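You operate a simulated robot arm through the tools that you are given. There is no shell and no other tool. Be economical: measure what you need, move in short steps, check, and stop when the job is done.

The job below is to be done with a simulated robot arm. You get a single attempt, and the scene is never put back.

Task
Clear the strip off the stiffness rig, then level the rig to 0 with the green foot knob.
Fine: bend knob to 0, then clamp open; the strip goes on the bench by the light box.
Where things are to end (x, y in the base frame): strip with the yellow grip within 60 mm of [470, -30].
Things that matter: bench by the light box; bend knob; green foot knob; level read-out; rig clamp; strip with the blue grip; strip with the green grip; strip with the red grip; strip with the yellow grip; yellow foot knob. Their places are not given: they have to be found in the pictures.

The check looks at the end state, three seconds after you hand in, the way a careful person would. Anything else that was tipped, shoved, dropped, spilled or broken makes it a failure.

Robot
A 6-joint arm with a two-finger parallel gripper, fixed in place. Base frame: the origin is at the foot of the arm, x ahead of it, y to its left, z up; the work surface is at about z = 0. Readings come in mm, rad, newtons and seconds.
With the tool pointing down near the work surface it reaches from about 140 to 580 mm from the base axis. Its first joint turns from -1.152 to 1.152 rad. Payload 2.1 kg.
The TCP is the grasp point between the finger pads, 30 mm short of the fingertips. In the tool frame z runs along the fingers and y along their closing line. Largest opening 94 mm; finger width 28, thickness 10; the body of the gripper, 50 by 96 mm, starts 55 mm behind the TCP.
Orientation is that of the tool frame in the base frame, as a unit quaternion [w, x, y, z]. With the fingers straight down and closing along the base's y, the tool's x points along the base's -x, its y along +y and its z along -z.

Tools
- The arm moves only by the tool drive_tool. Its argument "rows" is a list of rows, each an object (a shift or turn left out is 0, a gripper value left out holds the last) with "hand": the finger opening in m, from 0 to 0.094; "linear": the shift along the base's x, y, z in m, a list of three; "turn": the turn, a rotation vector about the base's x, y, z in rad, a list of three. In form: [{"hand": hand, "linear": [tx, ty, tz], "turn": [ax, ay, az]}, ...]. A call has 1 to 12 rows; each row shifts and turns the commanded pose from where the row before left it. A row lasts 0.2 s, in which the tool goes at most 50 mm and 0.15 rad; a call with a longer step from one row to the next is refused whole, and so is a gripper value outside its range. A pose out of reach is approached as far as the arm can. The call stops where the force on the tool passes 80 N (or 10 N more than at its start, if that is more) or the arm is blocked; 0.2 s more then pass. Each finger travels about 72 mm/s and halts on what it meets, pressing with about 20 N; the grip force reading is that of the motor and also rises with nothing between the fingers. The clock runs only during rows and for 0.2 s after the last one: add rows that do not move to give the fingers time. It gives the time, the measured TCP pose, the force on the tool (base axes), the opening and the grip force at its end, in the units of the frame above (readings bear some noise), with the torque about the TCP (base axes, N m) and any sound that the robot's microphone picked up.
- Cameras (640 x 400 px; columns grow to the right, rows downward): "scene" is fixed at [39.3, -380.1, 451.8]; the picture's right is [0.81, -0.59, 0.00], its down [-0.43, -0.59, -0.69] and it looks along [0.41, 0.56, -0.73] (base axes); focal length 214 px, centre (320, 200). "wrist" rides on the gripper at [76, 14, -102] in the tool frame; the picture's right is [-0.18, 0.98, 0.00], its down [-0.75, -0.14, -0.64] and it looks along [-0.63, -0.12, 0.77] (tool axes); focal length 243 px, centre (320, 200).
- grab_frame(camera): a new picture of that camera. No time passes.
- point_at(camera, pixels): for up to 12 pixels [column, row] of the newest picture of that camera ("zoom" is the newest enlarged one), the place [x, y, z] in the base frame of the surface seen there, good to about 3 mm, but the place of the scene camera against the robot may be out by one fixed shift of up to 25 mm in any direction. No time passes.
- inspect(camera, box): a new picture of the part [left, top, right, bottom] of that camera's present view, enlarged. No time passes.
- hand_in(): hands the job in; it is judged then, once.

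Go step by step. Measure first, check grasps and placings, and put right what went wrong. The budget is 80 turns and 34 pictures, counting those below and the enlarged ones. Unless the task says otherwise, let go and move clear before handing in, and close with one line.

The tools are called after "Request:" by a JSON object that holds its "fn" and its "kwargs". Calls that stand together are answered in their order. drive_tool: Moves the arm, as the interface text tells. Its arguments: {"type":"object","properties":{"rows":{"type":"array"}},"required":["rows"]} The other tools are called the same way: grab_frame (camera) takes a picture; point_at (camera, pixels) gives the place of the surface under pixels of a picture; inspect (camera, box) takes an enlarged picture of a part of a camera's view; hand_in () hands the job in.

At the start:

```text
clock: 0.0
position: [253.3, -126.8, 429.0]
ee_rot: [0.0, 0.0, 1.0, 0.0]
wrist_force: [-0.3, -0.3, 0.6]
wrist_torque: [0.03, -0.02, 0.01]
opening: 94.0
finger_force: 0.0
```

scene: 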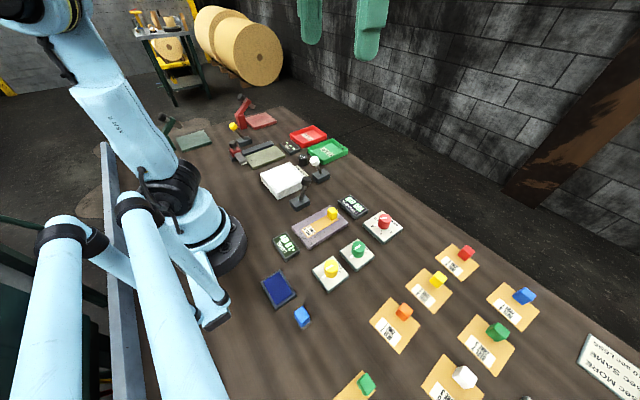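
wrist: 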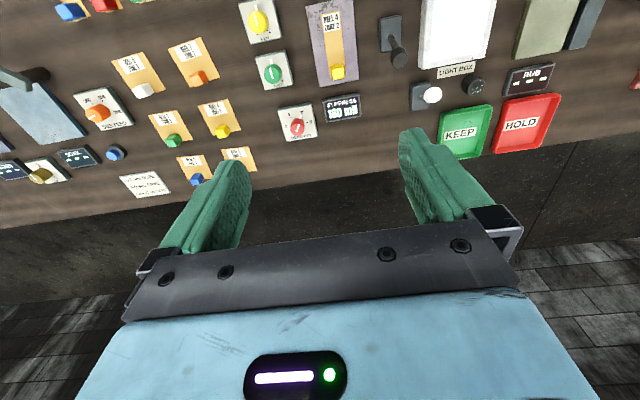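

The rig seems to be the purple plate near scene pixel (320,227), with foot knobs yellow (332,268), green (358,248), red knob (384,222). I'll enlarge both views.

Request:
{"fn": "inspect", "kwargs": {"camera": "scene", "box": [220, 130, 420, 310]}}

Request:
{"fn": "inspect", "kwargs": {"camera": "wrist", "box": [220, 0, 420, 150]}}

Request:
{"fn": "inspect", "kwargs": {"camera": "wrist", "box": [0, 0, 260, 200]}}

```text
2.22 times, centred on (320, 220) of scene
```

zoom: 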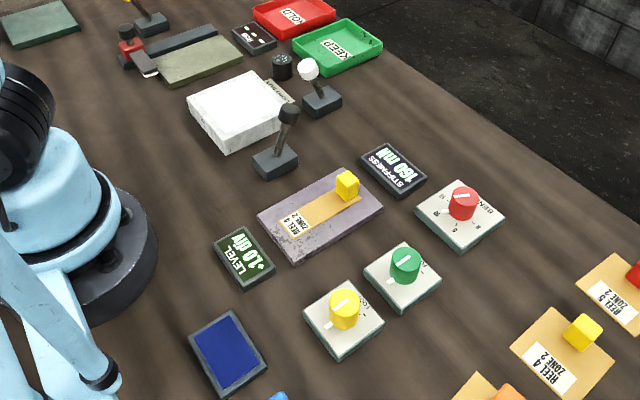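

```text
2.67 times, centred on (320, 75) of wrist
```

zoom: 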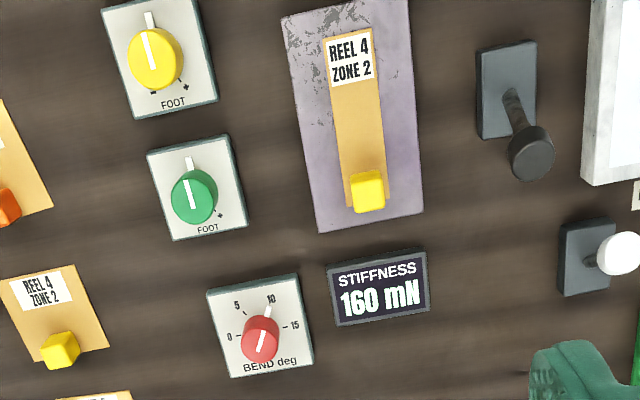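

```text
2.00 times, centred on (130, 100) of wrist
```

zoom: 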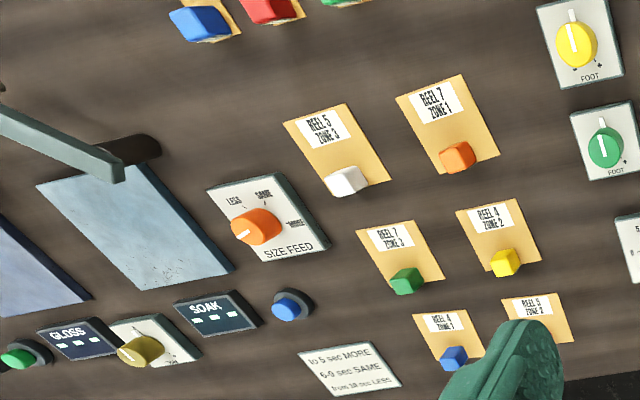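

Bend reads 10, level +1.0, and the yellow-grip strip is on the rig. I'll measure positions via the wrist camera.

Request:
{"fn": "point_at", "kwargs": {"camera": "wrist", "pixels": [[298, 127], [271, 72], [258, 21], [337, 72], [335, 12], [399, 57], [389, 33], [455, 30], [432, 95], [465, 85], [222, 131], [303, 137]]}}

Request:
{"fn": "point_at", "kwargs": {"camera": "wrist", "pixels": [[301, 115], [319, 90], [377, 75], [356, 8], [302, 8], [244, 5], [420, 106], [390, 20], [270, 60], [375, 48], [310, 110], [281, 111]]}}

```text
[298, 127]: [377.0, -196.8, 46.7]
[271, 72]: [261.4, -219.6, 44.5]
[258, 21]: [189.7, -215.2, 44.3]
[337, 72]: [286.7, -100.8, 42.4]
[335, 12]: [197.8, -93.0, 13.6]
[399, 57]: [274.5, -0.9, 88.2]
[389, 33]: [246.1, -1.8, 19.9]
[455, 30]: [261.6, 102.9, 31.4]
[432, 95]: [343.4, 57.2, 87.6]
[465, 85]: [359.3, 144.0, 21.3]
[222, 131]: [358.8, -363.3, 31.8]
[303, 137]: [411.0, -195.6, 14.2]
```

```text
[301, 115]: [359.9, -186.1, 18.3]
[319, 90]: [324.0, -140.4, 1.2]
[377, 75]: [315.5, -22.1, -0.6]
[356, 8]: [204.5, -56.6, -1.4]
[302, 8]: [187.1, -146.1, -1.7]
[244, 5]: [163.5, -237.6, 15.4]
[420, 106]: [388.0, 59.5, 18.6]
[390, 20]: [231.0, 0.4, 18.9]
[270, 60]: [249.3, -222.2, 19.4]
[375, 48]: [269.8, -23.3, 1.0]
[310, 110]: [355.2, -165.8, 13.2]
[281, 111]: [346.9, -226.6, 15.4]
```

Knob red is about (375,-197), top z≈47. I'll move above it for a close look.

Request:
{"fn": "drive_tool", "kwargs": {"rows": [{"linear": [0.013, -0.0085, -0.031]}, {"linear": [0.013, -0.0085, -0.031]}, {"linear": [0.013, -0.0085, -0.031]}, {"linear": [0.013, -0.0085, -0.031]}, {"linear": [0.013, -0.0085, -0.031]}, {"linear": [0.013, -0.0085, -0.031]}, {"linear": [0.013, -0.0085, -0.031]}, {"linear": [0.013, -0.0085, -0.031]}, {"linear": [0.013, -0.002, -0.021]}, {"hand": 0.06}]}}

Request:
{"fn": "grab_frame", "kwargs": {"camera": "wrist"}}

```text
clock: 2.2
position: [370.1, -197.2, 158.0]
ee_rot: [0.0, 0.0, 1.0, 0.0]
wrist_force: [-0.6, -0.4, 1.2]
wrist_torque: [0.0, -0.02, -0.03]
opening: 60.3
finger_force: 0.0
```

```text
28 pictures are left
```

wrist: 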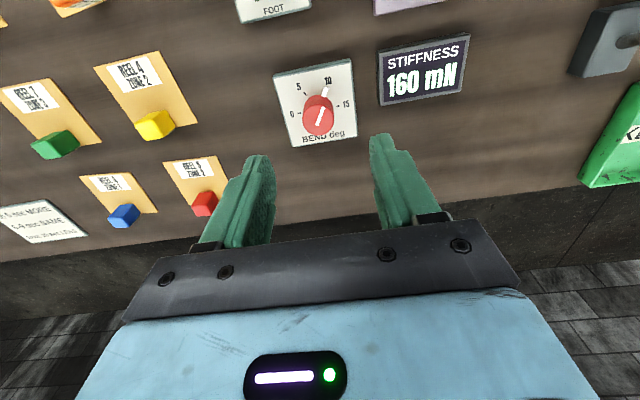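

Knob at (318,115). Measure it closely.

Request:
{"fn": "inspect", "kwargs": {"camera": "wrist", "box": [265, 50, 365, 150]}}

Request:
{"fn": "point_at", "kwargs": {"camera": "wrist", "pixels": [[304, 114], [318, 103], [332, 111], [318, 118], [323, 107], [316, 122], [277, 78], [351, 60], [296, 147], [357, 137], [326, 90]]}}

```text
4.00 times, centred on (315, 100) of wrist
```

zoom: 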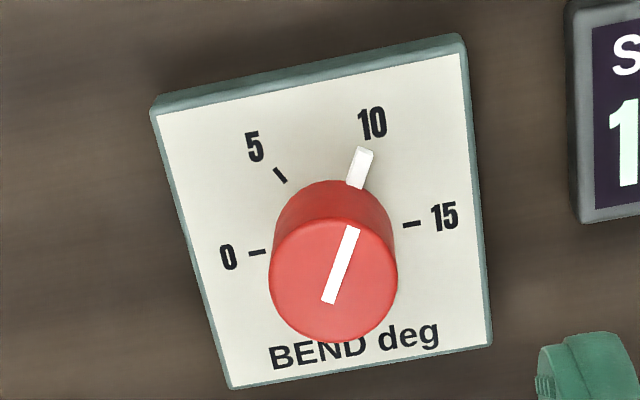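

```text
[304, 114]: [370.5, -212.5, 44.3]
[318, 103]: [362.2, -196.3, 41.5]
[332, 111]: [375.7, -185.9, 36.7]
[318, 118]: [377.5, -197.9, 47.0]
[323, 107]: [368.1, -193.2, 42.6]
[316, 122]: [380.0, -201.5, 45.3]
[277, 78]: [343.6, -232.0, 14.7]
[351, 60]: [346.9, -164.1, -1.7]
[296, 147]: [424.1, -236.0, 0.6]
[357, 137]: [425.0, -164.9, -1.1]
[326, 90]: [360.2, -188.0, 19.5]
```

Knob axis ≈ (377,-198). I'll pre-turn the tool −60° while centring over the knob, then descend.

Request:
{"fn": "drive_tool", "kwargs": {"rows": [{"linear": [0.007, -0.001, -0.01], "turn": [0, 0, -0.15]}, {"linear": [0, 0, -0.01], "turn": [0, 0, -0.15]}, {"linear": [0, 0, -0.01], "turn": [0, 0, -0.15]}, {"linear": [0, 0, -0.01], "turn": [0, 0, -0.15]}, {"linear": [0, 0, -0.01], "turn": [0, 0, -0.15]}, {"turn": [0, 0, -0.15]}, {"turn": [0, 0, -0.15]}, {}]}}

Request:
{"fn": "grab_frame", "kwargs": {"camera": "wrist"}}

```text
clock: 4.0
position: [377.0, -198.3, 110.0]
ee_rot: [0.0, 0.502, 0.865, 0.0]
wrist_force: [-0.3, -0.2, -0.1]
wrist_torque: [0.03, -0.01, 0.0]
opening: 59.9
finger_force: 0.0
```

```text
26 pictures are left
```

wrist: 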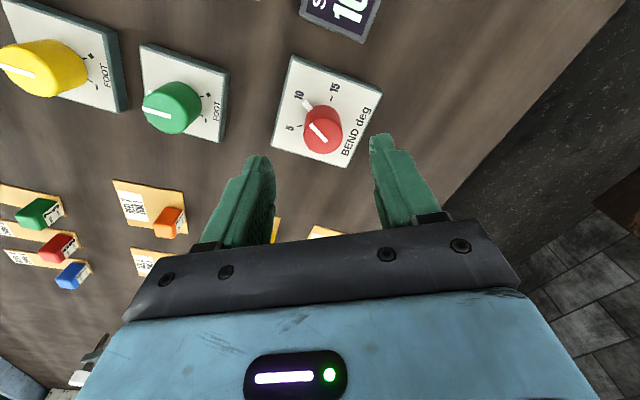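

Knob top now at (322,132); cross-check the axis from this angle.

Request:
{"fn": "point_at", "kwargs": {"camera": "wrist", "pixels": [[322, 134], [323, 148], [306, 133], [340, 131], [323, 120], [291, 57], [381, 94], [273, 149], [346, 166]]}}

```text
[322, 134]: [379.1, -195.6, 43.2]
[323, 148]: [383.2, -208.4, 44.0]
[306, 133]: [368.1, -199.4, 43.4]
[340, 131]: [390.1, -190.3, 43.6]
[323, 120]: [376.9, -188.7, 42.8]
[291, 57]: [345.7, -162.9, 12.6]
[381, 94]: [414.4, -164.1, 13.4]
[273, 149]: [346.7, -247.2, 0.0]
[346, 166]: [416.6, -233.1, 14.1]
```

Axis is (380,-198). Descend to z=53 and close.

Request:
{"fn": "drive_tool", "kwargs": {"rows": [{"linear": [0.003, 0, -0.015]}, {"linear": [0, 0, -0.015]}, {"linear": [0, 0, -0.015]}, {"linear": [0, 0, -0.012]}, {"hand": 0.02}, {}, {}, {}]}}

```text
clock: 5.8
position: [379.3, -198.0, 53.4]
ee_rot: [0.001, 0.501, 0.866, -0.001]
wrist_force: [1.6, -0.2, -7.9]
wrist_torque: [0.33, -0.42, -0.01]
opening: 29.3
finger_force: 45.0
```

Gripped (29.3 mm). Turn counter-clockwise about 2.09 rad in total.

Request:
{"fn": "drive_tool", "kwargs": {"rows": [{"turn": [0, 0, 0.15]}, {"turn": [0, 0, 0.15]}, {"turn": [0, 0, 0.15]}, {"turn": [0, 0, 0.15]}, {"turn": [0, 0, 0.15]}, {"turn": [0, 0, 0.15]}, {"turn": [0, 0, 0.15]}]}}

Request:
{"fn": "inspect", "kwargs": {"camera": "wrist", "box": [200, 0, 500, 200]}}

```text
clock: 7.4
position: [377.7, -199.2, 54.5]
ee_rot: [-0.003, -0.001, 1.0, -0.004]
wrist_force: [-27.2, -17.2, 22.9]
wrist_torque: [0.05, 0.18, -0.08]
opening: 29.5
finger_force: 44.5
```

```text
2.00 times, centred on (350, 100) of wrist
```

zoom: 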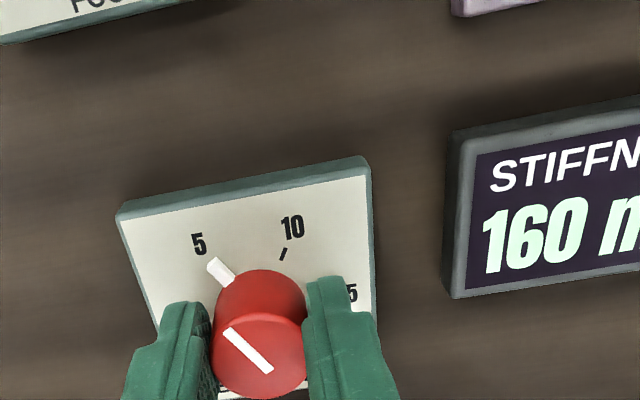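

The pointer reached 5, with a side force showing that the axis lies slightly toward −x. I'll correct by 2 mm and continue another 60°.

Request:
{"fn": "drive_tool", "kwargs": {"rows": [{"linear": [-0.002, -0.001, 0.001]}, {"turn": [0, 0, 0.15]}, {"turn": [0, 0, 0.15]}, {"turn": [0, 0, 0.15]}, {"turn": [0, 0, 0.15]}, {"turn": [0, 0, 0.15]}, {"turn": [0, 0, 0.15]}, {"turn": [0, 0, 0.14]}]}}

Request:
{"fn": "inspect", "kwargs": {"camera": "wrist", "box": [200, 0, 500, 200]}}

```text
clock: 9.2
position: [379.6, -201.4, 54.8]
ee_rot: [0.002, -0.498, 0.867, -0.005]
wrist_force: [18.4, -30.0, -20.0]
wrist_torque: [-0.29, 0.19, -0.72]
opening: 29.4
finger_force: 44.8
```

```text
2.00 times, centred on (350, 100) of wrist
```

zoom: 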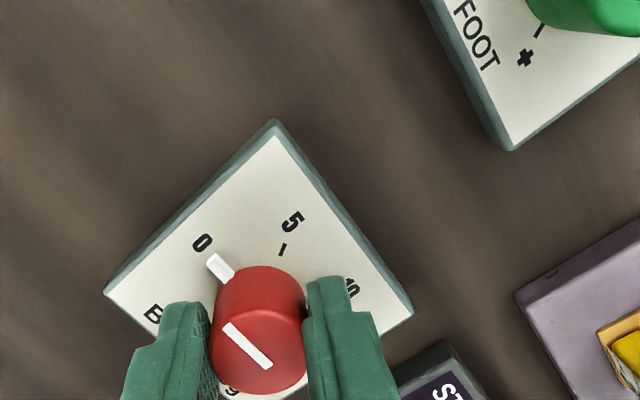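

The pointer appears at 0 and the torque (−0.72) suggests its end stop. Release, lift, check.

Request:
{"fn": "drive_tool", "kwargs": {"rows": [{"hand": 0.07}, {}, {}, {"linear": [0, 0, 0.025]}, {"linear": [0, 0, 0.03], "turn": [0, 0, -0.15]}, {"linear": [0, 0, 0.03], "turn": [0, 0, -0.15]}, {"linear": [-0.01, 0, 0.03], "turn": [0, 0, -0.15]}, {"linear": [-0.01, 0, 0.03], "turn": [0, 0, -0.15]}, {"turn": [0, 0, -0.15]}, {"turn": [0, 0, -0.15]}, {"turn": [0, 0, -0.14]}]}}

Request:
{"fn": "grab_frame", "kwargs": {"camera": "wrist"}}

```text
clock: 11.6
position: [358.5, -198.8, 199.5]
ee_rot: [0.0, 0.0, 1.0, 0.0]
wrist_force: [0.0, 0.5, 0.7]
wrist_torque: [0.01, 0.03, 0.02]
opening: 69.9
finger_force: 0.1
```

```text
23 pictures are left
```

wrist: 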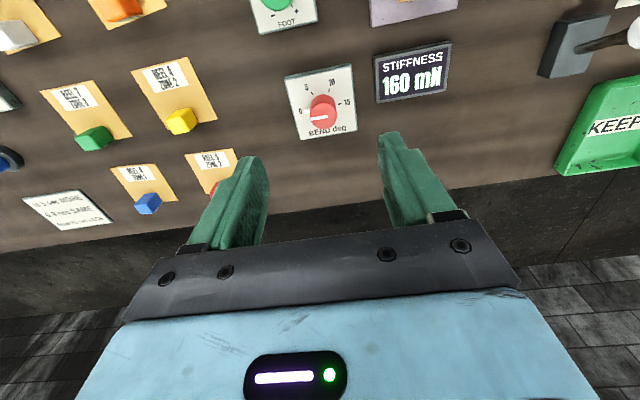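

Bend knob is at 0. Now look closely at the levers beside the rig.

Request:
{"fn": "drive_tool", "kwargs": {"rows": [{"linear": [-0.02, 0.03, 0.03]}, {"linear": [-0.02, 0.03, 0.02]}, {"linear": [-0.02, 0.03, 0.01]}, {"linear": [-0.02, 0.03, 0.01]}, {"linear": [-0.02, 0.03, 0.01]}, {"linear": [-0.02, 0.03, 0.01]}, {"linear": [-0.02, 0.02, 0.01]}, {"linear": [-0.02, 0, 0]}]}}

Request:
{"fn": "inspect", "kwargs": {"camera": "wrist", "box": [160, 0, 480, 200]}}

Request:
{"fn": "inspect", "kwargs": {"camera": "scene", "box": [260, 140, 380, 260]}}

```text
clock: 13.4
position: [197.0, 0.7, 302.0]
ee_rot: [0.001, 0.001, 1.0, 0.001]
wrist_force: [-0.3, 0.2, -0.3]
wrist_torque: [-0.02, 0.0, -0.01]
opening: 69.6
finger_force: 0.1
```

```text
2.00 times, centred on (320, 100) of wrist
```

zoom: 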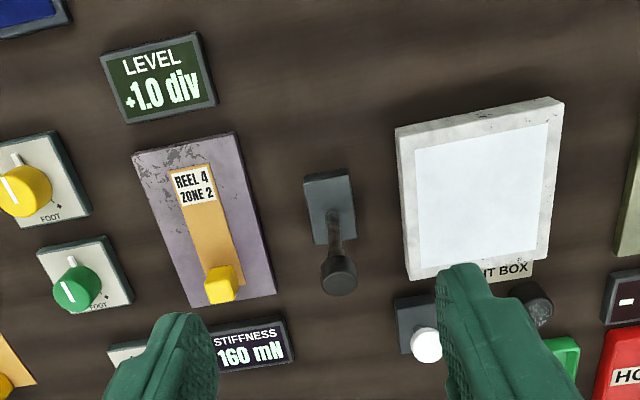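

```text
3.33 times, centred on (320, 200) of scene
```

zoom: 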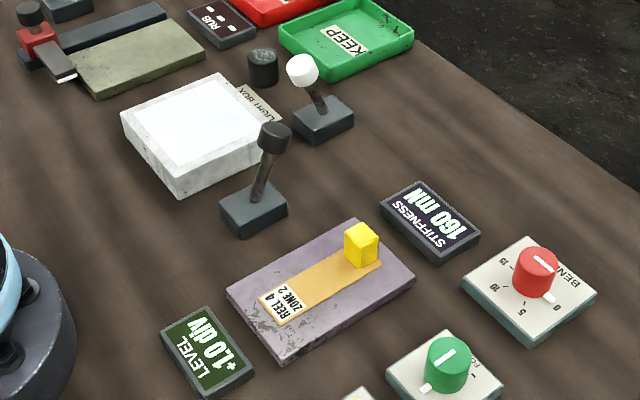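

The black lever between the rig and the light box (zoom (340,270)) leans to +x and should be the clamp. Measure it.

Request:
{"fn": "grab_frame", "kwargs": {"camera": "wrist"}}

Request:
{"fn": "point_at", "kwargs": {"camera": "wrist", "pixels": [[329, 137], [321, 137], [338, 136], [329, 145], [328, 115], [326, 108], [312, 90], [335, 86], [318, 121], [336, 119], [271, 141], [362, 65]]}}

Request:
{"fn": "point_at", "kwargs": {"camera": "wrist", "pixels": [[257, 97], [248, 85], [266, 84], [270, 132], [277, 143], [263, 149], [226, 75], [276, 66], [254, 153], [297, 147], [280, 140], [250, 120]]}}

```text
20 pictures are left
```

wrist: 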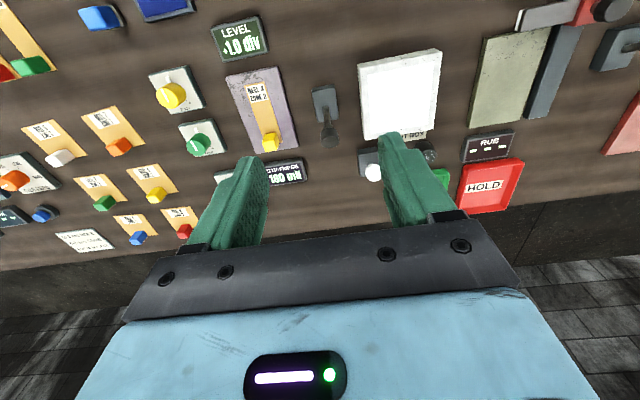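

```text
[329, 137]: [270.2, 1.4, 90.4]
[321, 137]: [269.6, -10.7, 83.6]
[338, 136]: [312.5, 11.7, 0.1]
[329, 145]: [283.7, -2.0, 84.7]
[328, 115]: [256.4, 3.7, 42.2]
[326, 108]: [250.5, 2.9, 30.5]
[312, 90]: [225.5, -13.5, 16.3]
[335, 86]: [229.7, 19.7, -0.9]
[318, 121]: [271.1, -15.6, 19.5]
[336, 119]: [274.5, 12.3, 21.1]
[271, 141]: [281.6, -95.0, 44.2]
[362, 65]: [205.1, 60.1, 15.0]
```

```text
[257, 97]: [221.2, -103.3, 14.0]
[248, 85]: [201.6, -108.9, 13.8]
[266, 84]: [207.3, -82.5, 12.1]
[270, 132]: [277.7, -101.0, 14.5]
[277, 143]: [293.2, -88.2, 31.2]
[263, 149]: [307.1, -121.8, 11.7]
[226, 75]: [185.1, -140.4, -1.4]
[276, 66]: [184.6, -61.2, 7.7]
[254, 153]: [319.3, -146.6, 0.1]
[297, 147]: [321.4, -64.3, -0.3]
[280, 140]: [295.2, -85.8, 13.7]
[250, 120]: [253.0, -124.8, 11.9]
```

Lever knob at about (272,0,88), pivot (248,0,20). I'll close the fingers, come down on its +x side, and push toward −x.

Request:
{"fn": "drive_tool", "kwargs": {"rows": [{"hand": 0.0, "linear": [0.04, 0, -0.01]}, {"linear": [0.04, 0, -0.03]}, {"linear": [0.038, 0, -0.03]}, {"linear": [0, 0, -0.035]}, {"linear": [0, 0, -0.035]}, {"linear": [0, 0, -0.035]}, {"linear": [0, 0, -0.03]}, {}]}}

Request:
{"fn": "drive_tool", "kwargs": {"rows": [{"linear": [-0.008, 0, 0]}, {"linear": [-0.008, 0, 0]}, {"linear": [-0.008, 0, 0]}, {"linear": [-0.008, 0, 0]}, {"linear": [-0.008, 0, 0]}, {"linear": [-0.008, 0, 0]}, {"linear": [-0.008, 0, 0]}, {"linear": [-0.005, 0, 0]}]}}

Request:
{"fn": "inspect", "kwargs": {"camera": "scene", "box": [230, 130, 390, 260]}}

```text
clock: 15.2
position: [314.9, -0.2, 94.0]
ee_rot: [0.0, -0.001, 1.0, 0.0]
wrist_force: [0.5, 0.4, 0.1]
wrist_torque: [-0.05, -0.02, 0.0]
opening: 0.0
finger_force: 19.8
```

```text
clock: 17.0
position: [255.0, 1.7, 95.4]
ee_rot: [0.002, 0.0, 1.0, -0.001]
wrist_force: [5.5, -1.4, -1.9]
wrist_torque: [-0.04, -0.12, 0.03]
opening: 0.0
finger_force: 19.8
```

```text
3.08 times, centred on (310, 195) of scene
```

zoom: 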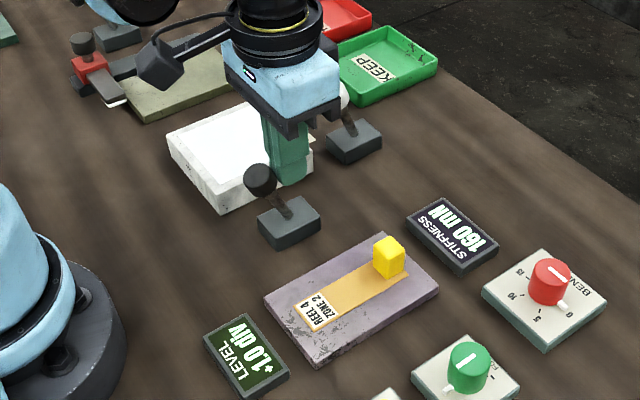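

The lever has gone over to −x. I'll nudge a few mm more to make sure it's seated, then back off and up.

Request:
{"fn": "drive_tool", "kwargs": {"rows": [{"linear": [-0.004, 0, 0]}, {"linear": [-0.004, 0, 0]}]}}

Request:
{"fn": "drive_tool", "kwargs": {"rows": [{"linear": [0.02, 0, 0]}, {"linear": [0.02, -0.01, 0.03]}, {"linear": [0, -0.025, 0.03], "hand": 0.05}, {"linear": [-0.01, -0.03, 0.01]}, {"linear": [0, -0.03, 0]}, {"linear": [0, -0.001, 0]}, {}]}}

Request:
{"fn": "grab_frame", "kwargs": {"camera": "wrist"}}

```text
clock: 17.6
position: [254.5, 1.7, 95.4]
ee_rot: [0.013, 0.0, 1.0, 0.0]
wrist_force: [56.6, -0.9, -9.1]
wrist_torque: [0.19, -1.26, 0.05]
opening: 0.2
finger_force: 19.9
```

```text
clock: 19.2
position: [275.3, -95.2, 165.1]
ee_rot: [0.001, 0.001, 1.0, -0.001]
wrist_force: [-0.2, 0.0, -0.1]
wrist_torque: [-0.02, -0.01, 0.0]
opening: 50.0
finger_force: 0.0
```

```text
18 pictures are left
```

wrist: 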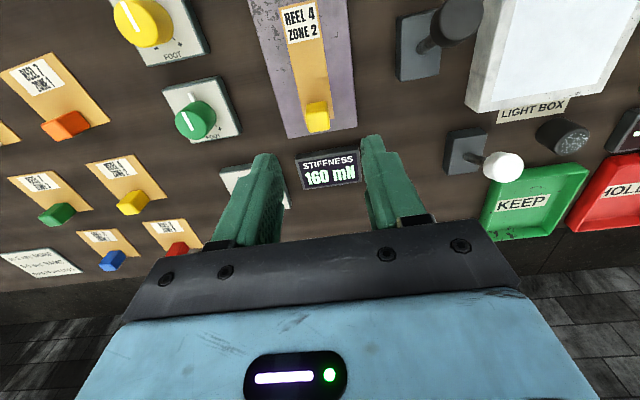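

The end stop was felt (56 N), so the clamp is open. Measure the yellow grip around (317,117).

Request:
{"fn": "point_at", "kwargs": {"camera": "wrist", "pixels": [[310, 108], [328, 105], [309, 120], [329, 118], [308, 128], [330, 127], [319, 113], [319, 124], [300, 100], [334, 100], [284, 15], [313, 10]]}}

Request:
{"fn": "inspect", "kwargs": {"camera": "wrist", "box": [250, 0, 390, 140]}}

```text
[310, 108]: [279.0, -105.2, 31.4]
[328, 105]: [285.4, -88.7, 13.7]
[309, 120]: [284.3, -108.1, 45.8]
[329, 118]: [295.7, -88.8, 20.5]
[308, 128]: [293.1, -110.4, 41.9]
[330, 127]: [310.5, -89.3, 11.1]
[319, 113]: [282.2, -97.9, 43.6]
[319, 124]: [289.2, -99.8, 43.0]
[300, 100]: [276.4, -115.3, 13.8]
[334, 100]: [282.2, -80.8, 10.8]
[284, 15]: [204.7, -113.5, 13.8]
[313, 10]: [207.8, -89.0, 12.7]
```

```text
2.86 times, centred on (320, 70) of wrist
```

zoom: 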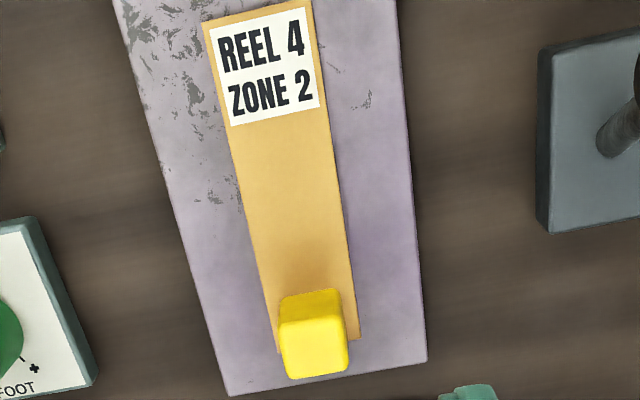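

Grip cube at about (287,-99), z 15–45. Check the target bench edge in this picture before grasping.

Request:
{"fn": "point_at", "kwargs": {"camera": "wrist", "pixels": [[440, 200], [460, 235], [345, 200], [320, 215], [350, 210], [320, 200], [484, 232], [450, 172], [300, 188], [358, 180], [502, 168], [440, 180]]}}

Request:
{"fn": "drive_tool", "kwargs": {"rows": [{"linear": [0.012, -0.004, -0.027]}, {"linear": [0, 0, -0.03]}, {"linear": [0, 0, -0.03]}, {"linear": [0, 0, -0.02]}, {"linear": [0, 0, -0.01]}, {"hand": 0.01}, {}, {}, {}]}}

Request:
{"fn": "grab_frame", "kwargs": {"camera": "wrist"}}

```text
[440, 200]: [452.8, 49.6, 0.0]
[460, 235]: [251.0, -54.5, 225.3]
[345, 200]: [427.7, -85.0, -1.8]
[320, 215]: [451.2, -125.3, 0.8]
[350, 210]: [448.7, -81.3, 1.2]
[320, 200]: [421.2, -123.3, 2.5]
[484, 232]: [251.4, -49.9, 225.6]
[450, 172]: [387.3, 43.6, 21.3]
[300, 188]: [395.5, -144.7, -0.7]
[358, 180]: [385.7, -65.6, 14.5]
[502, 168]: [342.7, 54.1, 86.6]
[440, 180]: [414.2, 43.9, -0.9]
```

```text
clock: 21.2
position: [288.9, -99.2, 46.6]
ee_rot: [0.001, 0.0, 1.0, 0.0]
wrist_force: [-0.5, 0.8, 20.2]
wrist_torque: [0.0, 0.1, 0.0]
opening: 21.9
finger_force: 20.1
```

```text
16 pictures are left
```

wrist: 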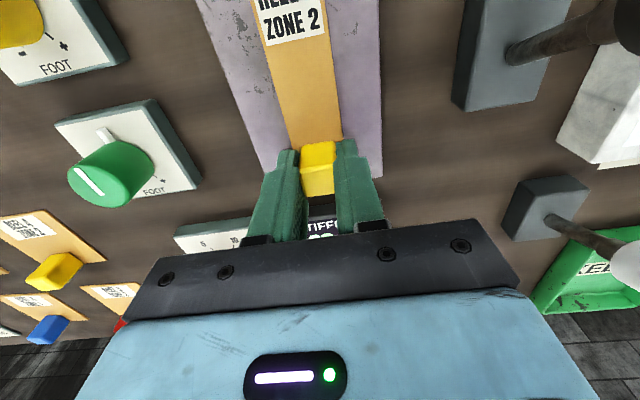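

Gripped at 21.9 mm. Lift gently and check that the strip comes with it.

Request:
{"fn": "drive_tool", "kwargs": {"rows": [{"linear": [0, 0, 0.005]}, {"linear": [0, 0, 0.01]}, {"linear": [0, 0, 0.02]}, {"linear": [0, 0, 0.025]}, {"linear": [0, 0, 0.02]}]}}

Request:
{"fn": "grab_frame", "kwargs": {"camera": "scene"}}

```text
clock: 22.4
position: [288.8, -99.0, 128.8]
ee_rot: [-0.001, 0.0, 1.0, -0.001]
wrist_force: [-0.2, 0.1, 0.1]
wrist_torque: [0.0, 0.0, 0.0]
opening: 9.9
finger_force: 0.1
```

```text
15 pictures are left
```

scene: 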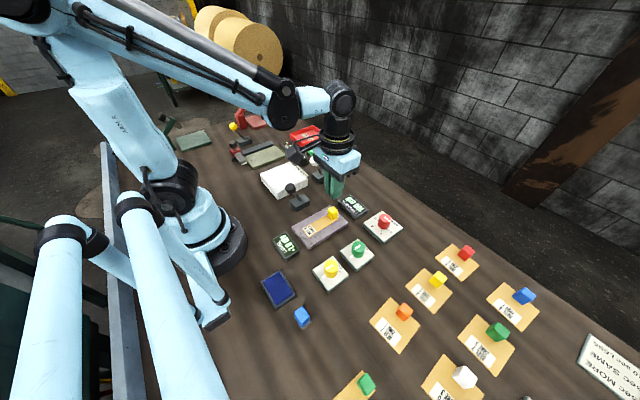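

The fingers closed to 9.9 mm on nothing: the grip slipped and the strip is still on the rig. I'll check lever and strip state.

Request:
{"fn": "inspect", "kwargs": {"camera": "scene", "box": [250, 160, 390, 270]}}

Request:
{"fn": "inspect", "kwargs": {"camera": "wrist", "box": [180, 0, 500, 200]}}

```text
3.64 times, centred on (320, 215) of scene
```

zoom: 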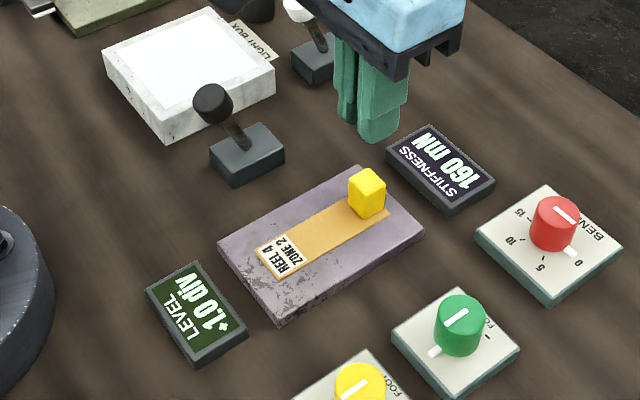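

```text
2.00 times, centred on (340, 100) of wrist
```

zoom: 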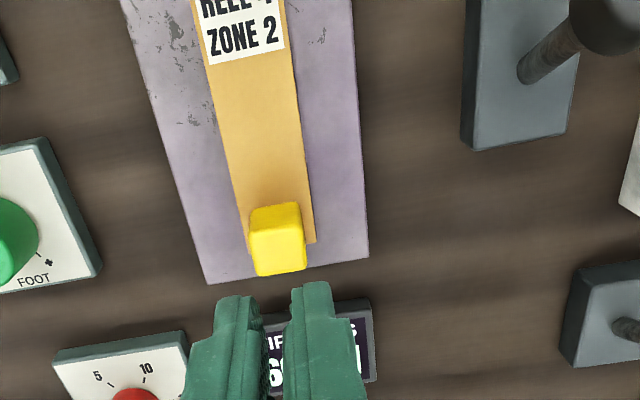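

The strip hasn't moved at all. I'll regrip, and lift only a few mm while reading the force, to tell a slip from a still-clamped strip.

Request:
{"fn": "drive_tool", "kwargs": {"rows": [{"hand": 0.05, "linear": [-0.002, 0, -0.02]}, {"linear": [0, 0, -0.02]}, {"linear": [0, 0, -0.02]}, {"linear": [0, 0, -0.015]}, {"linear": [0, 0, -0.005]}, {}]}}

Request:
{"fn": "drive_tool", "kwargs": {"rows": [{"hand": 0.0}, {}, {}, {}, {}]}}

Request:
{"fn": "drive_tool", "kwargs": {"rows": [{"linear": [0, 0, 0.002]}, {"linear": [0, 0, 0.002]}]}}

```text
clock: 23.8
position: [288.6, -99.7, 47.2]
ee_rot: [0.0, 0.0, 1.0, 0.0]
wrist_force: [-0.1, 0.9, -0.2]
wrist_torque: [0.01, 0.0, 0.01]
opening: 50.4
finger_force: 0.1
```

```text
clock: 25.0
position: [287.4, -99.8, 48.4]
ee_rot: [0.001, 0.0, 1.0, 0.0]
wrist_force: [1.0, -0.6, 29.1]
wrist_torque: [0.01, -0.12, -0.05]
opening: 21.4
finger_force: 19.8
```

```text
clock: 25.6
position: [286.1, -100.4, 51.1]
ee_rot: [0.001, 0.0, 1.0, 0.0]
wrist_force: [0.4, 0.3, -0.4]
wrist_torque: [-0.01, -0.03, -0.01]
opening: 21.3
finger_force: 20.3
```

Force went to zero after a small lift with the opening unchanged. Lift a bit more and look.

Request:
{"fn": "drive_tool", "kwargs": {"rows": [{"linear": [0, 0, 0.003]}, {"linear": [0, 0, 0.003]}]}}

Request:
{"fn": "inspect", "kwargs": {"camera": "wrist", "box": [200, 60, 440, 220]}}

```text
clock: 26.2
position: [286.9, -99.3, 58.0]
ee_rot: [0.0, 0.0, 1.0, 0.0]
wrist_force: [0.1, 0.6, 0.7]
wrist_torque: [0.03, -0.01, -0.02]
opening: 21.5
finger_force: 20.2
```

```text
2.50 times, centred on (320, 140) of wrist
```

zoom: 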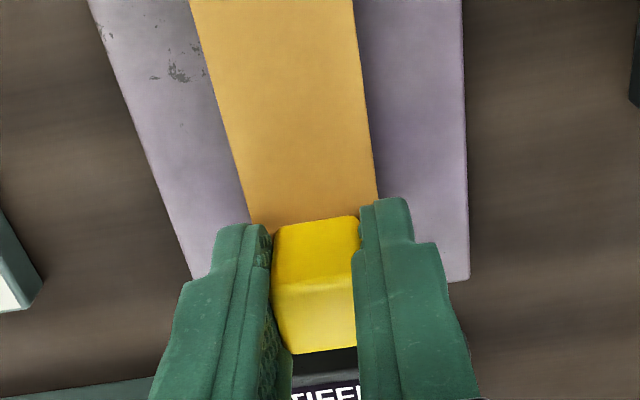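

It seems to be holding, and the strip may be rising. Continue slowly and check.

Request:
{"fn": "drive_tool", "kwargs": {"rows": [{"linear": [0, 0, 0.003]}, {"linear": [0, 0, 0.004]}, {"linear": [0, 0, 0.004]}, {"linear": [0, 0, 0.004]}]}}

Request:
{"fn": "inspect", "kwargs": {"camera": "wrist", "box": [200, 60, 440, 220]}}

```text
clock: 27.2
position: [286.0, -98.7, 73.2]
ee_rot: [0.0, 0.0, 1.0, 0.0]
wrist_force: [0.4, 0.3, -0.3]
wrist_torque: [-0.02, 0.01, -0.03]
opening: 21.5
finger_force: 20.1
```

```text
2.50 times, centred on (320, 140) of wrist
```

zoom: 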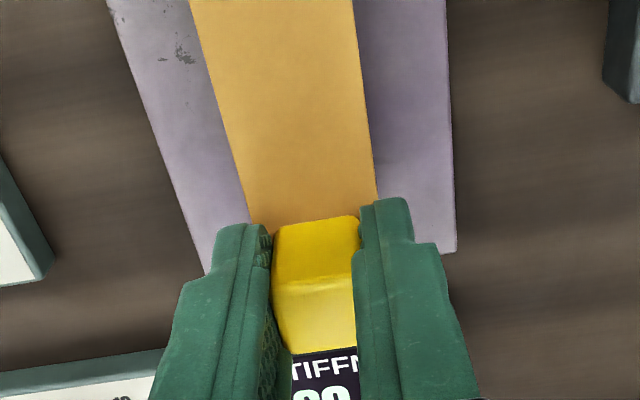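

The strip is free and in the grip. Raise gently and carry to (488,-30).

Request:
{"fn": "drive_tool", "kwargs": {"rows": [{"linear": [0.004, 0, 0.006]}, {"linear": [0.01, 0.003, 0.008]}, {"linear": [0.015, 0.005, 0.005]}, {"linear": [0.018, 0.006, 0]}, {"linear": [0.018, 0.006, 0]}, {"linear": [0.018, 0.006, 0]}, {"linear": [0.018, 0.006, 0]}, {"linear": [0.018, 0.006, 0]}, {"linear": [0.018, 0.006, 0]}, {"linear": [0.018, 0.006, 0]}, {"linear": [0.018, 0.006, 0]}, {"linear": [0.01, 0.003, 0]}]}}

Request:
{"fn": "drive_tool", "kwargs": {"rows": [{"linear": [0.01, 0.006, 0]}, {"linear": [0.009, 0.004, 0]}, {"linear": [0, 0, -0.004]}, {"linear": [0, 0, -0.006]}, {"linear": [0, 0, -0.007]}, {"linear": [0, 0, -0.007]}, {"linear": [0, 0, -0.007]}, {}]}}

Request:
{"fn": "grab_frame", "kwargs": {"camera": "wrist"}}

```text
clock: 29.8
position: [469.7, -40.1, 92.4]
ee_rot: [0.001, 0.0, 1.0, 0.001]
wrist_force: [-0.6, 0.2, 0.7]
wrist_torque: [0.0, -0.03, -0.01]
opening: 21.2
finger_force: 20.2
```

```text
clock: 31.6
position: [488.3, -31.1, 60.3]
ee_rot: [0.001, 0.0, 1.0, 0.0]
wrist_force: [0.6, -0.3, -0.2]
wrist_torque: [0.02, -0.02, 0.03]
opening: 21.5
finger_force: 19.5
```

```text
10 pictures are left
```

wrist: 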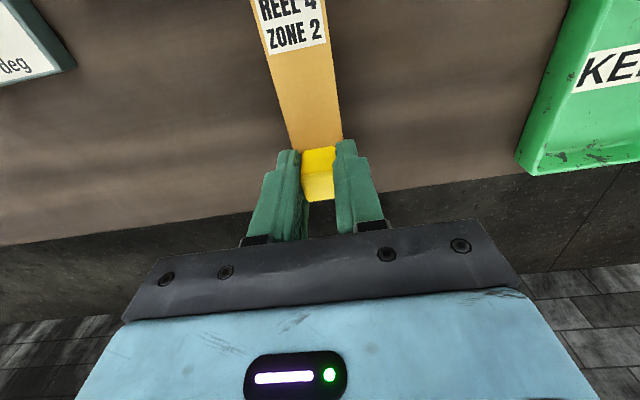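

The table edge is near; measure it and the label end of the strip.

Request:
{"fn": "point_at", "kwargs": {"camera": "wrist", "pixels": [[200, 210], [400, 185], [420, 180], [230, 207], [265, 5], [290, 60], [320, 170], [318, 190], [516, 155], [60, 70]]}}

```text
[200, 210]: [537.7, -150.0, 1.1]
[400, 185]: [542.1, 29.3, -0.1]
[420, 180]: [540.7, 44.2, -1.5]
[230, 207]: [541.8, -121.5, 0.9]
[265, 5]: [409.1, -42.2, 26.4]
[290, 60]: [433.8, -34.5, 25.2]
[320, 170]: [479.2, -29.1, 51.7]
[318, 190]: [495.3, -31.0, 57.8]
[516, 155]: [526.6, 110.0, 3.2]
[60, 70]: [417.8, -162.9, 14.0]
```

Edge is at x≈545, so the grip at 487 is safe. Lower 25 mm slowly.

Request:
{"fn": "drive_tool", "kwargs": {"rows": [{"linear": [0, 0, -0.006]}, {"linear": [0, 0, -0.006]}, {"linear": [0, 0, -0.005]}, {"linear": [0, 0, -0.004]}, {"linear": [0, 0, -0.002]}, {"linear": [0, 0, -0.001]}, {}]}}

Request:
{"fn": "inspect", "kwargs": {"camera": "scene", "box": [310, 120, 450, 230]}}

```text
clock: 33.2
position: [486.9, -30.7, 36.4]
ee_rot: [0.0, 0.0, 1.0, 0.0]
wrist_force: [0.8, 0.0, 3.2]
wrist_torque: [0.04, -0.06, -0.02]
opening: 21.2
finger_force: 19.7
```

```text
3.64 times, centred on (380, 175) of scene
```

zoom: 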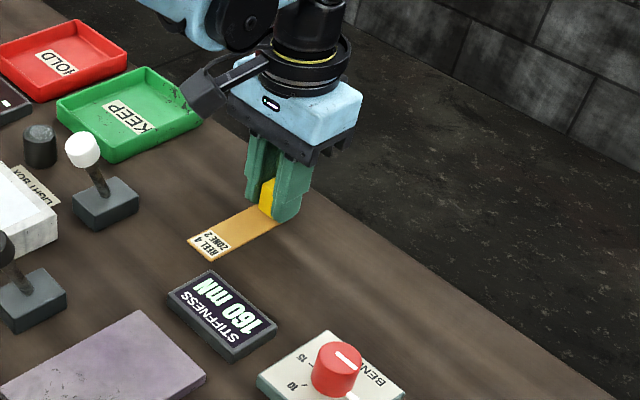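

Touching the bench (3 N). Open, rise, and head for the green foot knob.

Request:
{"fn": "drive_tool", "kwargs": {"rows": [{"linear": [0, 0, -0.001]}, {"hand": 0.035}, {"hand": 0.06}, {}, {"linear": [0, 0, 0.02]}, {"linear": [0, 0, 0.03]}, {"linear": [0, 0, 0.03]}, {"linear": [0, 0, 0.03]}, {"linear": [-0.03, -0.02, 0.03]}, {"linear": [-0.035, -0.025, 0.02]}, {"linear": [-0.035, -0.025, 0]}, {"linear": [-0.035, -0.025, 0]}]}}

Request:
{"fn": "drive_tool", "kwargs": {"rows": [{"linear": [-0.035, -0.03, 0]}, {"linear": [-0.035, -0.03, 0]}, {"linear": [-0.02, -0.035, -0.01]}, {}]}}

Request:
{"fn": "grab_frame", "kwargs": {"camera": "wrist"}}

```text
clock: 35.8
position: [351.5, -125.4, 195.4]
ee_rot: [0.001, -0.001, 1.0, 0.0]
wrist_force: [-1.2, -0.1, -0.3]
wrist_torque: [-0.02, -0.06, 0.04]
opening: 60.2
finger_force: 0.0
```

```text
clock: 36.8
position: [260.2, -217.8, 187.0]
ee_rot: [0.0, -0.001, 1.0, 0.0]
wrist_force: [0.0, 0.4, 0.4]
wrist_torque: [-0.01, -0.01, 0.0]
opening: 60.1
finger_force: 0.0
```

```text
8 pictures are left
```

wrist: 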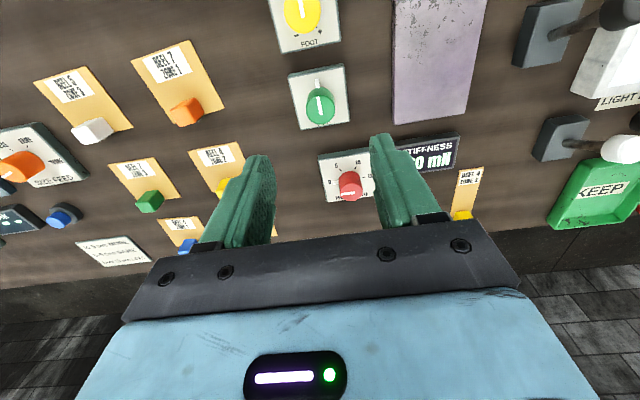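

Strip stands well on the bench (463,205). Measure the green knob's axis and plate near (320,105).

Request:
{"fn": "point_at", "kwargs": {"camera": "wrist", "pixels": [[320, 109], [320, 104], [307, 108], [333, 106], [320, 120], [290, 78], [342, 66], [349, 118], [302, 128], [317, 84], [466, 213], [470, 175]]}}

Request:
{"fn": "inspect", "kwargs": {"camera": "scene", "box": [240, 200, 400, 300]}}

```text
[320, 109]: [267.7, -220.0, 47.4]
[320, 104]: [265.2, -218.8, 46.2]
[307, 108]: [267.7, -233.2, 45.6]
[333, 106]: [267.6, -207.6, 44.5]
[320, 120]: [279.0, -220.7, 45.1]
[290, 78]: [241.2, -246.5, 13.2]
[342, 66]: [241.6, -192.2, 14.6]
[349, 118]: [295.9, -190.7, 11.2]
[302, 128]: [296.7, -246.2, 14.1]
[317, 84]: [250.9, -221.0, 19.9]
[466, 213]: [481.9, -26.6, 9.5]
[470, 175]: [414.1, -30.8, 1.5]
```

```text
4.00 times, centred on (320, 250) of scene
```

zoom: 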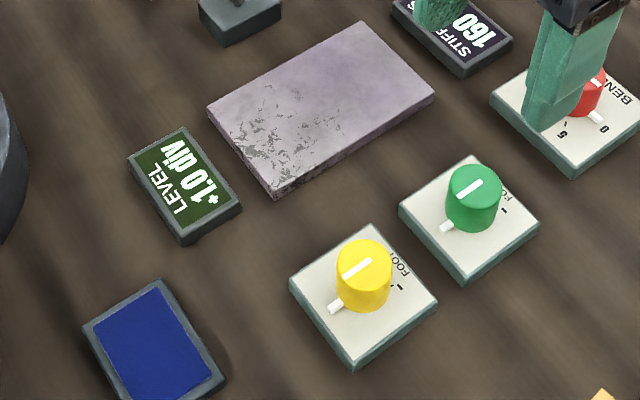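

Axis ≈ (268.5,-219), "+" lies clockwise from the pointer. Descend, grip, and turn counter-clockwise 0.3 rad as a trial, then read the level.

Request:
{"fn": "drive_tool", "kwargs": {"rows": [{"linear": [0.0085, -0.001, -0.03]}, {"linear": [0, 0, -0.03]}, {"linear": [0, 0, -0.03]}, {"linear": [0, 0, -0.025]}, {"linear": [0, 0, -0.019]}, {}, {"hand": 0.02}, {}, {}, {}]}}

Request:
{"fn": "drive_tool", "kwargs": {"rows": [{"turn": [0, 0, 0.1]}, {"turn": [0, 0, 0.1]}, {"turn": [0, 0, 0.1]}, {}]}}

Request:
{"fn": "inspect", "kwargs": {"camera": "scene", "box": [265, 215, 385, 290]}}

```text
clock: 39.0
position: [272.2, -219.4, 51.4]
ee_rot: [0.0, -0.001, 1.0, 0.0]
wrist_force: [0.2, 6.8, -20.1]
wrist_torque: [-0.48, -0.12, -0.04]
opening: 29.3
finger_force: 45.1
```

```text
clock: 40.0
position: [270.6, -218.4, 52.6]
ee_rot: [0.0, -0.151, 0.989, 0.002]
wrist_force: [-7.8, 28.2, -4.6]
wrist_torque: [-0.22, -0.17, -0.11]
opening: 29.6
finger_force: 44.9
```

```text
5.33 times, centred on (325, 252) of scene
```

zoom: 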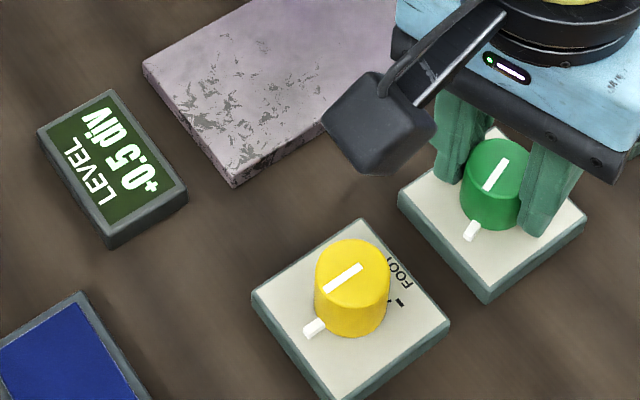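

Level dropped to +0.5 after 0.3 rad; another 0.3 rad the same way.

Request:
{"fn": "drive_tool", "kwargs": {"rows": [{"linear": [0, 0.001, 0], "turn": [0, 0, 0.1]}, {"turn": [0, 0, 0.1]}, {"turn": [0, 0, 0.1]}, {}]}}

Request:
{"fn": "inspect", "kwargs": {"camera": "scene", "box": [265, 215, 345, 275]}}

```text
clock: 41.0
position: [272.8, -218.8, 51.7]
ee_rot: [-0.002, -0.296, 0.955, 0.002]
wrist_force: [-13.9, 19.1, -30.8]
wrist_torque: [0.37, -0.82, -0.05]
opening: 29.6
finger_force: 45.0
```

```text
6.67 times, centred on (305, 245) of scene
```

zoom: 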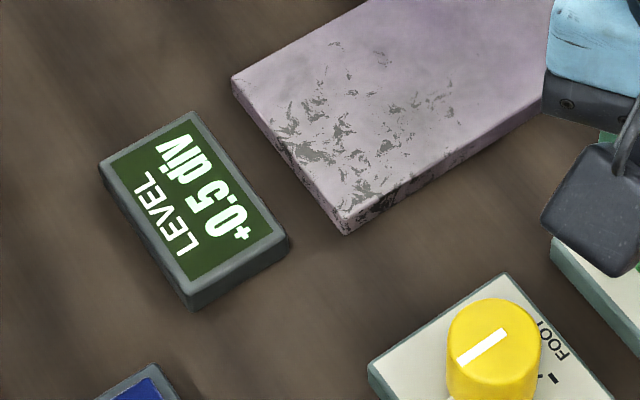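

Still +0.5, so the read-out goes in 0.5 steps (or the knob slipped). Turn another 0.4 rad and look at both read-out and knob.

Request:
{"fn": "drive_tool", "kwargs": {"rows": [{"linear": [-0.001, 0, 0.001], "turn": [0, 0, 0.1]}, {"turn": [0, 0, 0.1]}, {"turn": [0, 0, 0.1]}, {"turn": [0, 0, 0.1]}, {}]}}

Request:
{"fn": "inspect", "kwargs": {"camera": "scene", "box": [265, 210, 405, 295]}}

```text
clock: 42.2
position: [271.3, -218.4, 51.9]
ee_rot: [0.001, -0.48, 0.877, 0.003]
wrist_force: [-5.3, 29.3, -21.2]
wrist_torque: [-0.39, -0.2, -0.04]
opening: 29.6
finger_force: 45.2
```

```text
4.57 times, centred on (335, 252) of scene
```

zoom: 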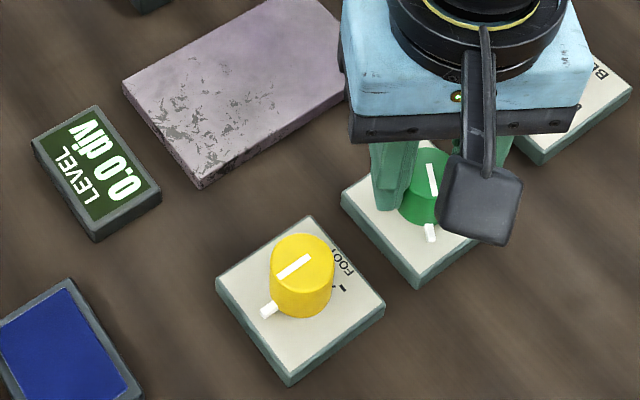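

Level reads 0.0. Release, lift clear, and check all.

Request:
{"fn": "drive_tool", "kwargs": {"rows": [{"hand": 0.06}, {}, {}, {"linear": [0, 0, 0.02]}, {"linear": [0, 0, 0.03]}, {"linear": [0, 0, 0.04]}, {"linear": [0, 0, 0.04], "turn": [0, 0, -0.15]}, {"linear": [0, 0, 0.04], "turn": [0, 0, -0.15]}, {"linear": [0, 0, 0.04], "turn": [0, 0, -0.15]}, {"linear": [0, 0, 0.04], "turn": [0, 0, -0.15]}, {"turn": [0, 0, -0.15]}, {"turn": [0, 0, -0.15]}]}}

Request:
{"fn": "inspect", "kwargs": {"camera": "scene", "box": [250, 150, 430, 290]}}

Request:
{"fn": "grab_frame", "kwargs": {"camera": "wrist"}}

```text
clock: 44.8
position: [270.4, -219.8, 303.3]
ee_rot: [0.001, -0.048, 0.999, 0.0]
wrist_force: [0.7, 0.4, 0.3]
wrist_torque: [0.02, 0.0, -0.01]
opening: 59.8
finger_force: 0.0
```

```text
2.86 times, centred on (340, 220) of scene
```

zoom: 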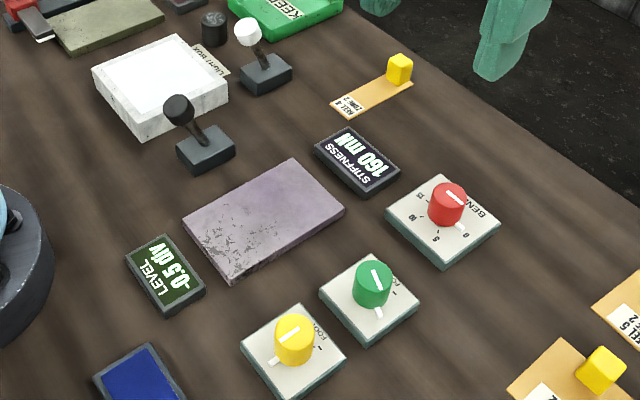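

```text
2 pictures are left
```

wrist: 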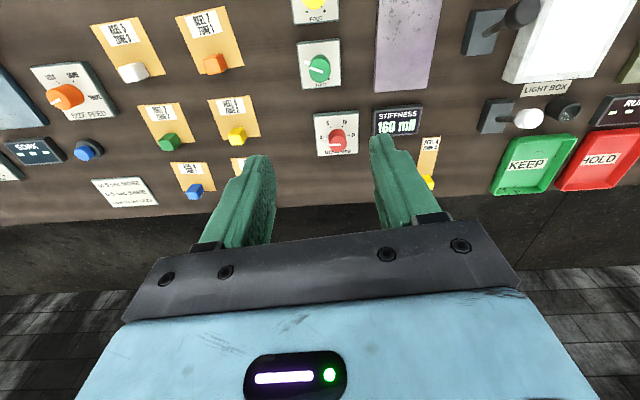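

After release the level reads −0.5, and the pointer moved on a bit: the knob has detents (~0.4 rad per 0.5 div). Measure the pointer angle now.

Request:
{"fn": "inspect", "kwargs": {"camera": "wrist", "box": [280, 20, 360, 100]}}

```text
5.00 times, centred on (320, 60) of wrist
```

zoom: 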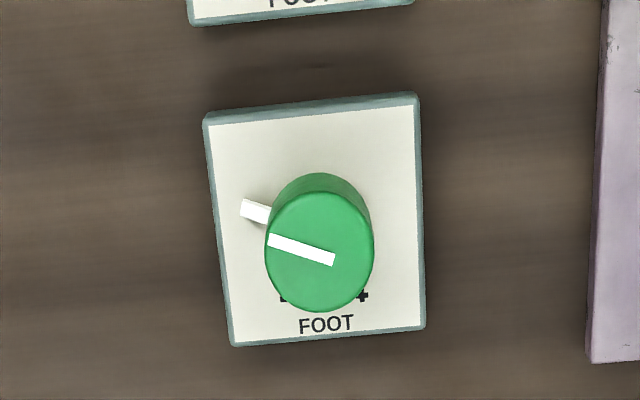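

Request:
{"fn": "point_at", "kwargs": {"camera": "zoom", "pixels": [[333, 260], [272, 241], [319, 252], [250, 211], [244, 207], [266, 250], [373, 247], [320, 308], [206, 118], [412, 98], [424, 325], [232, 340]]}}

```text
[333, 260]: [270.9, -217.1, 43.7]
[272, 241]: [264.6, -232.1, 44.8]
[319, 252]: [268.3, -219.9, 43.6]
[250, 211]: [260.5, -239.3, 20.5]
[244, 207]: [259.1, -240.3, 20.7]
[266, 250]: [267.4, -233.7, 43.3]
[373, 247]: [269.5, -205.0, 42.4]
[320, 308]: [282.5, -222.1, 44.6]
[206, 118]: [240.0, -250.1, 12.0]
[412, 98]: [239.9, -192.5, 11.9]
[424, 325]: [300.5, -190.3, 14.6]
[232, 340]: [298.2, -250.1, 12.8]
```

Pointer sits at ~67° (3 detents of 22.5°). I need 45°: go back one detent, −0.39 rad.

Request:
{"fn": "drive_tool", "kwargs": {"rows": [{"linear": [-0.001, 0, -0.045]}, {"linear": [0, 0, -0.045]}, {"linear": [0, 0, -0.045]}, {"linear": [0, 0, -0.04]}, {"linear": [0, 0, -0.035]}, {"linear": [0, 0, -0.025]}, {"linear": [0, 0, -0.0155]}, {}, {"hand": 0.02}, {}, {}, {}]}}

Request:
{"fn": "drive_tool", "kwargs": {"rows": [{"turn": [0, 0, -0.1]}, {"turn": [0, 0, -0.1]}, {"turn": [0, 0, -0.1]}, {"turn": [0, 0, -0.1]}, {}, {}]}}

```text
clock: 47.4
position: [269.6, -220.4, 48.9]
ee_rot: [0.002, -0.05, 0.999, -0.001]
wrist_force: [1.8, -5.7, -23.5]
wrist_torque: [0.1, 0.03, 0.02]
opening: 28.9
finger_force: 45.0
```

```text
clock: 48.8
position: [269.4, -220.9, 51.6]
ee_rot: [0.0, 0.148, 0.989, 0.0]
wrist_force: [-1.2, -0.4, -42.1]
wrist_torque: [-0.01, 0.08, 0.0]
opening: 28.8
finger_force: 45.2
```

Turned back 0.4 rad. Release, lift clear, and take the last picture.

Request:
{"fn": "drive_tool", "kwargs": {"rows": [{"hand": 0.06}, {}, {}, {"linear": [0, 0, 0.02]}, {"linear": [0, 0, 0.03]}, {"linear": [0, 0, 0.04]}, {"linear": [0, 0, 0.04]}, {"linear": [0, 0, 0.04]}, {"linear": [0, 0, 0.04]}, {"linear": [0, 0, 0.04]}, {}, {}]}}

Request:
{"fn": "inspect", "kwargs": {"camera": "scene", "box": [250, 150, 430, 290]}}

```text
clock: 51.4
position: [269.4, -219.7, 301.2]
ee_rot: [0.002, 0.149, 0.989, 0.0]
wrist_force: [-1.2, -0.3, 0.6]
wrist_torque: [0.0, -0.04, -0.02]
opening: 60.0
finger_force: 0.0
```

```text
2.86 times, centred on (340, 220) of scene
```

zoom: 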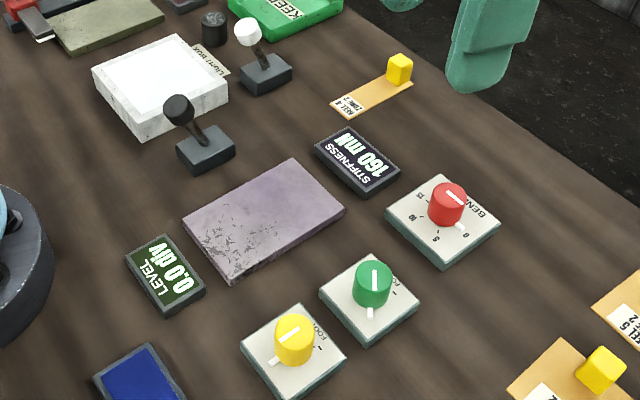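

Level reads 0.0 with the knob released, bend is at 0, the clamp is open, and the yellow-grip strip lies on the bench with its grip near (487,-30). Handing in.

Request:
{"fn": "hand_in", "kwargs": {}}

```text
The job is handed in.
```

The strip with the yellow grip is off the rig and on the bench by the light box, about 17 mm from the target; the bend knob is at 0, the clamp is open and the level reads 0.0.
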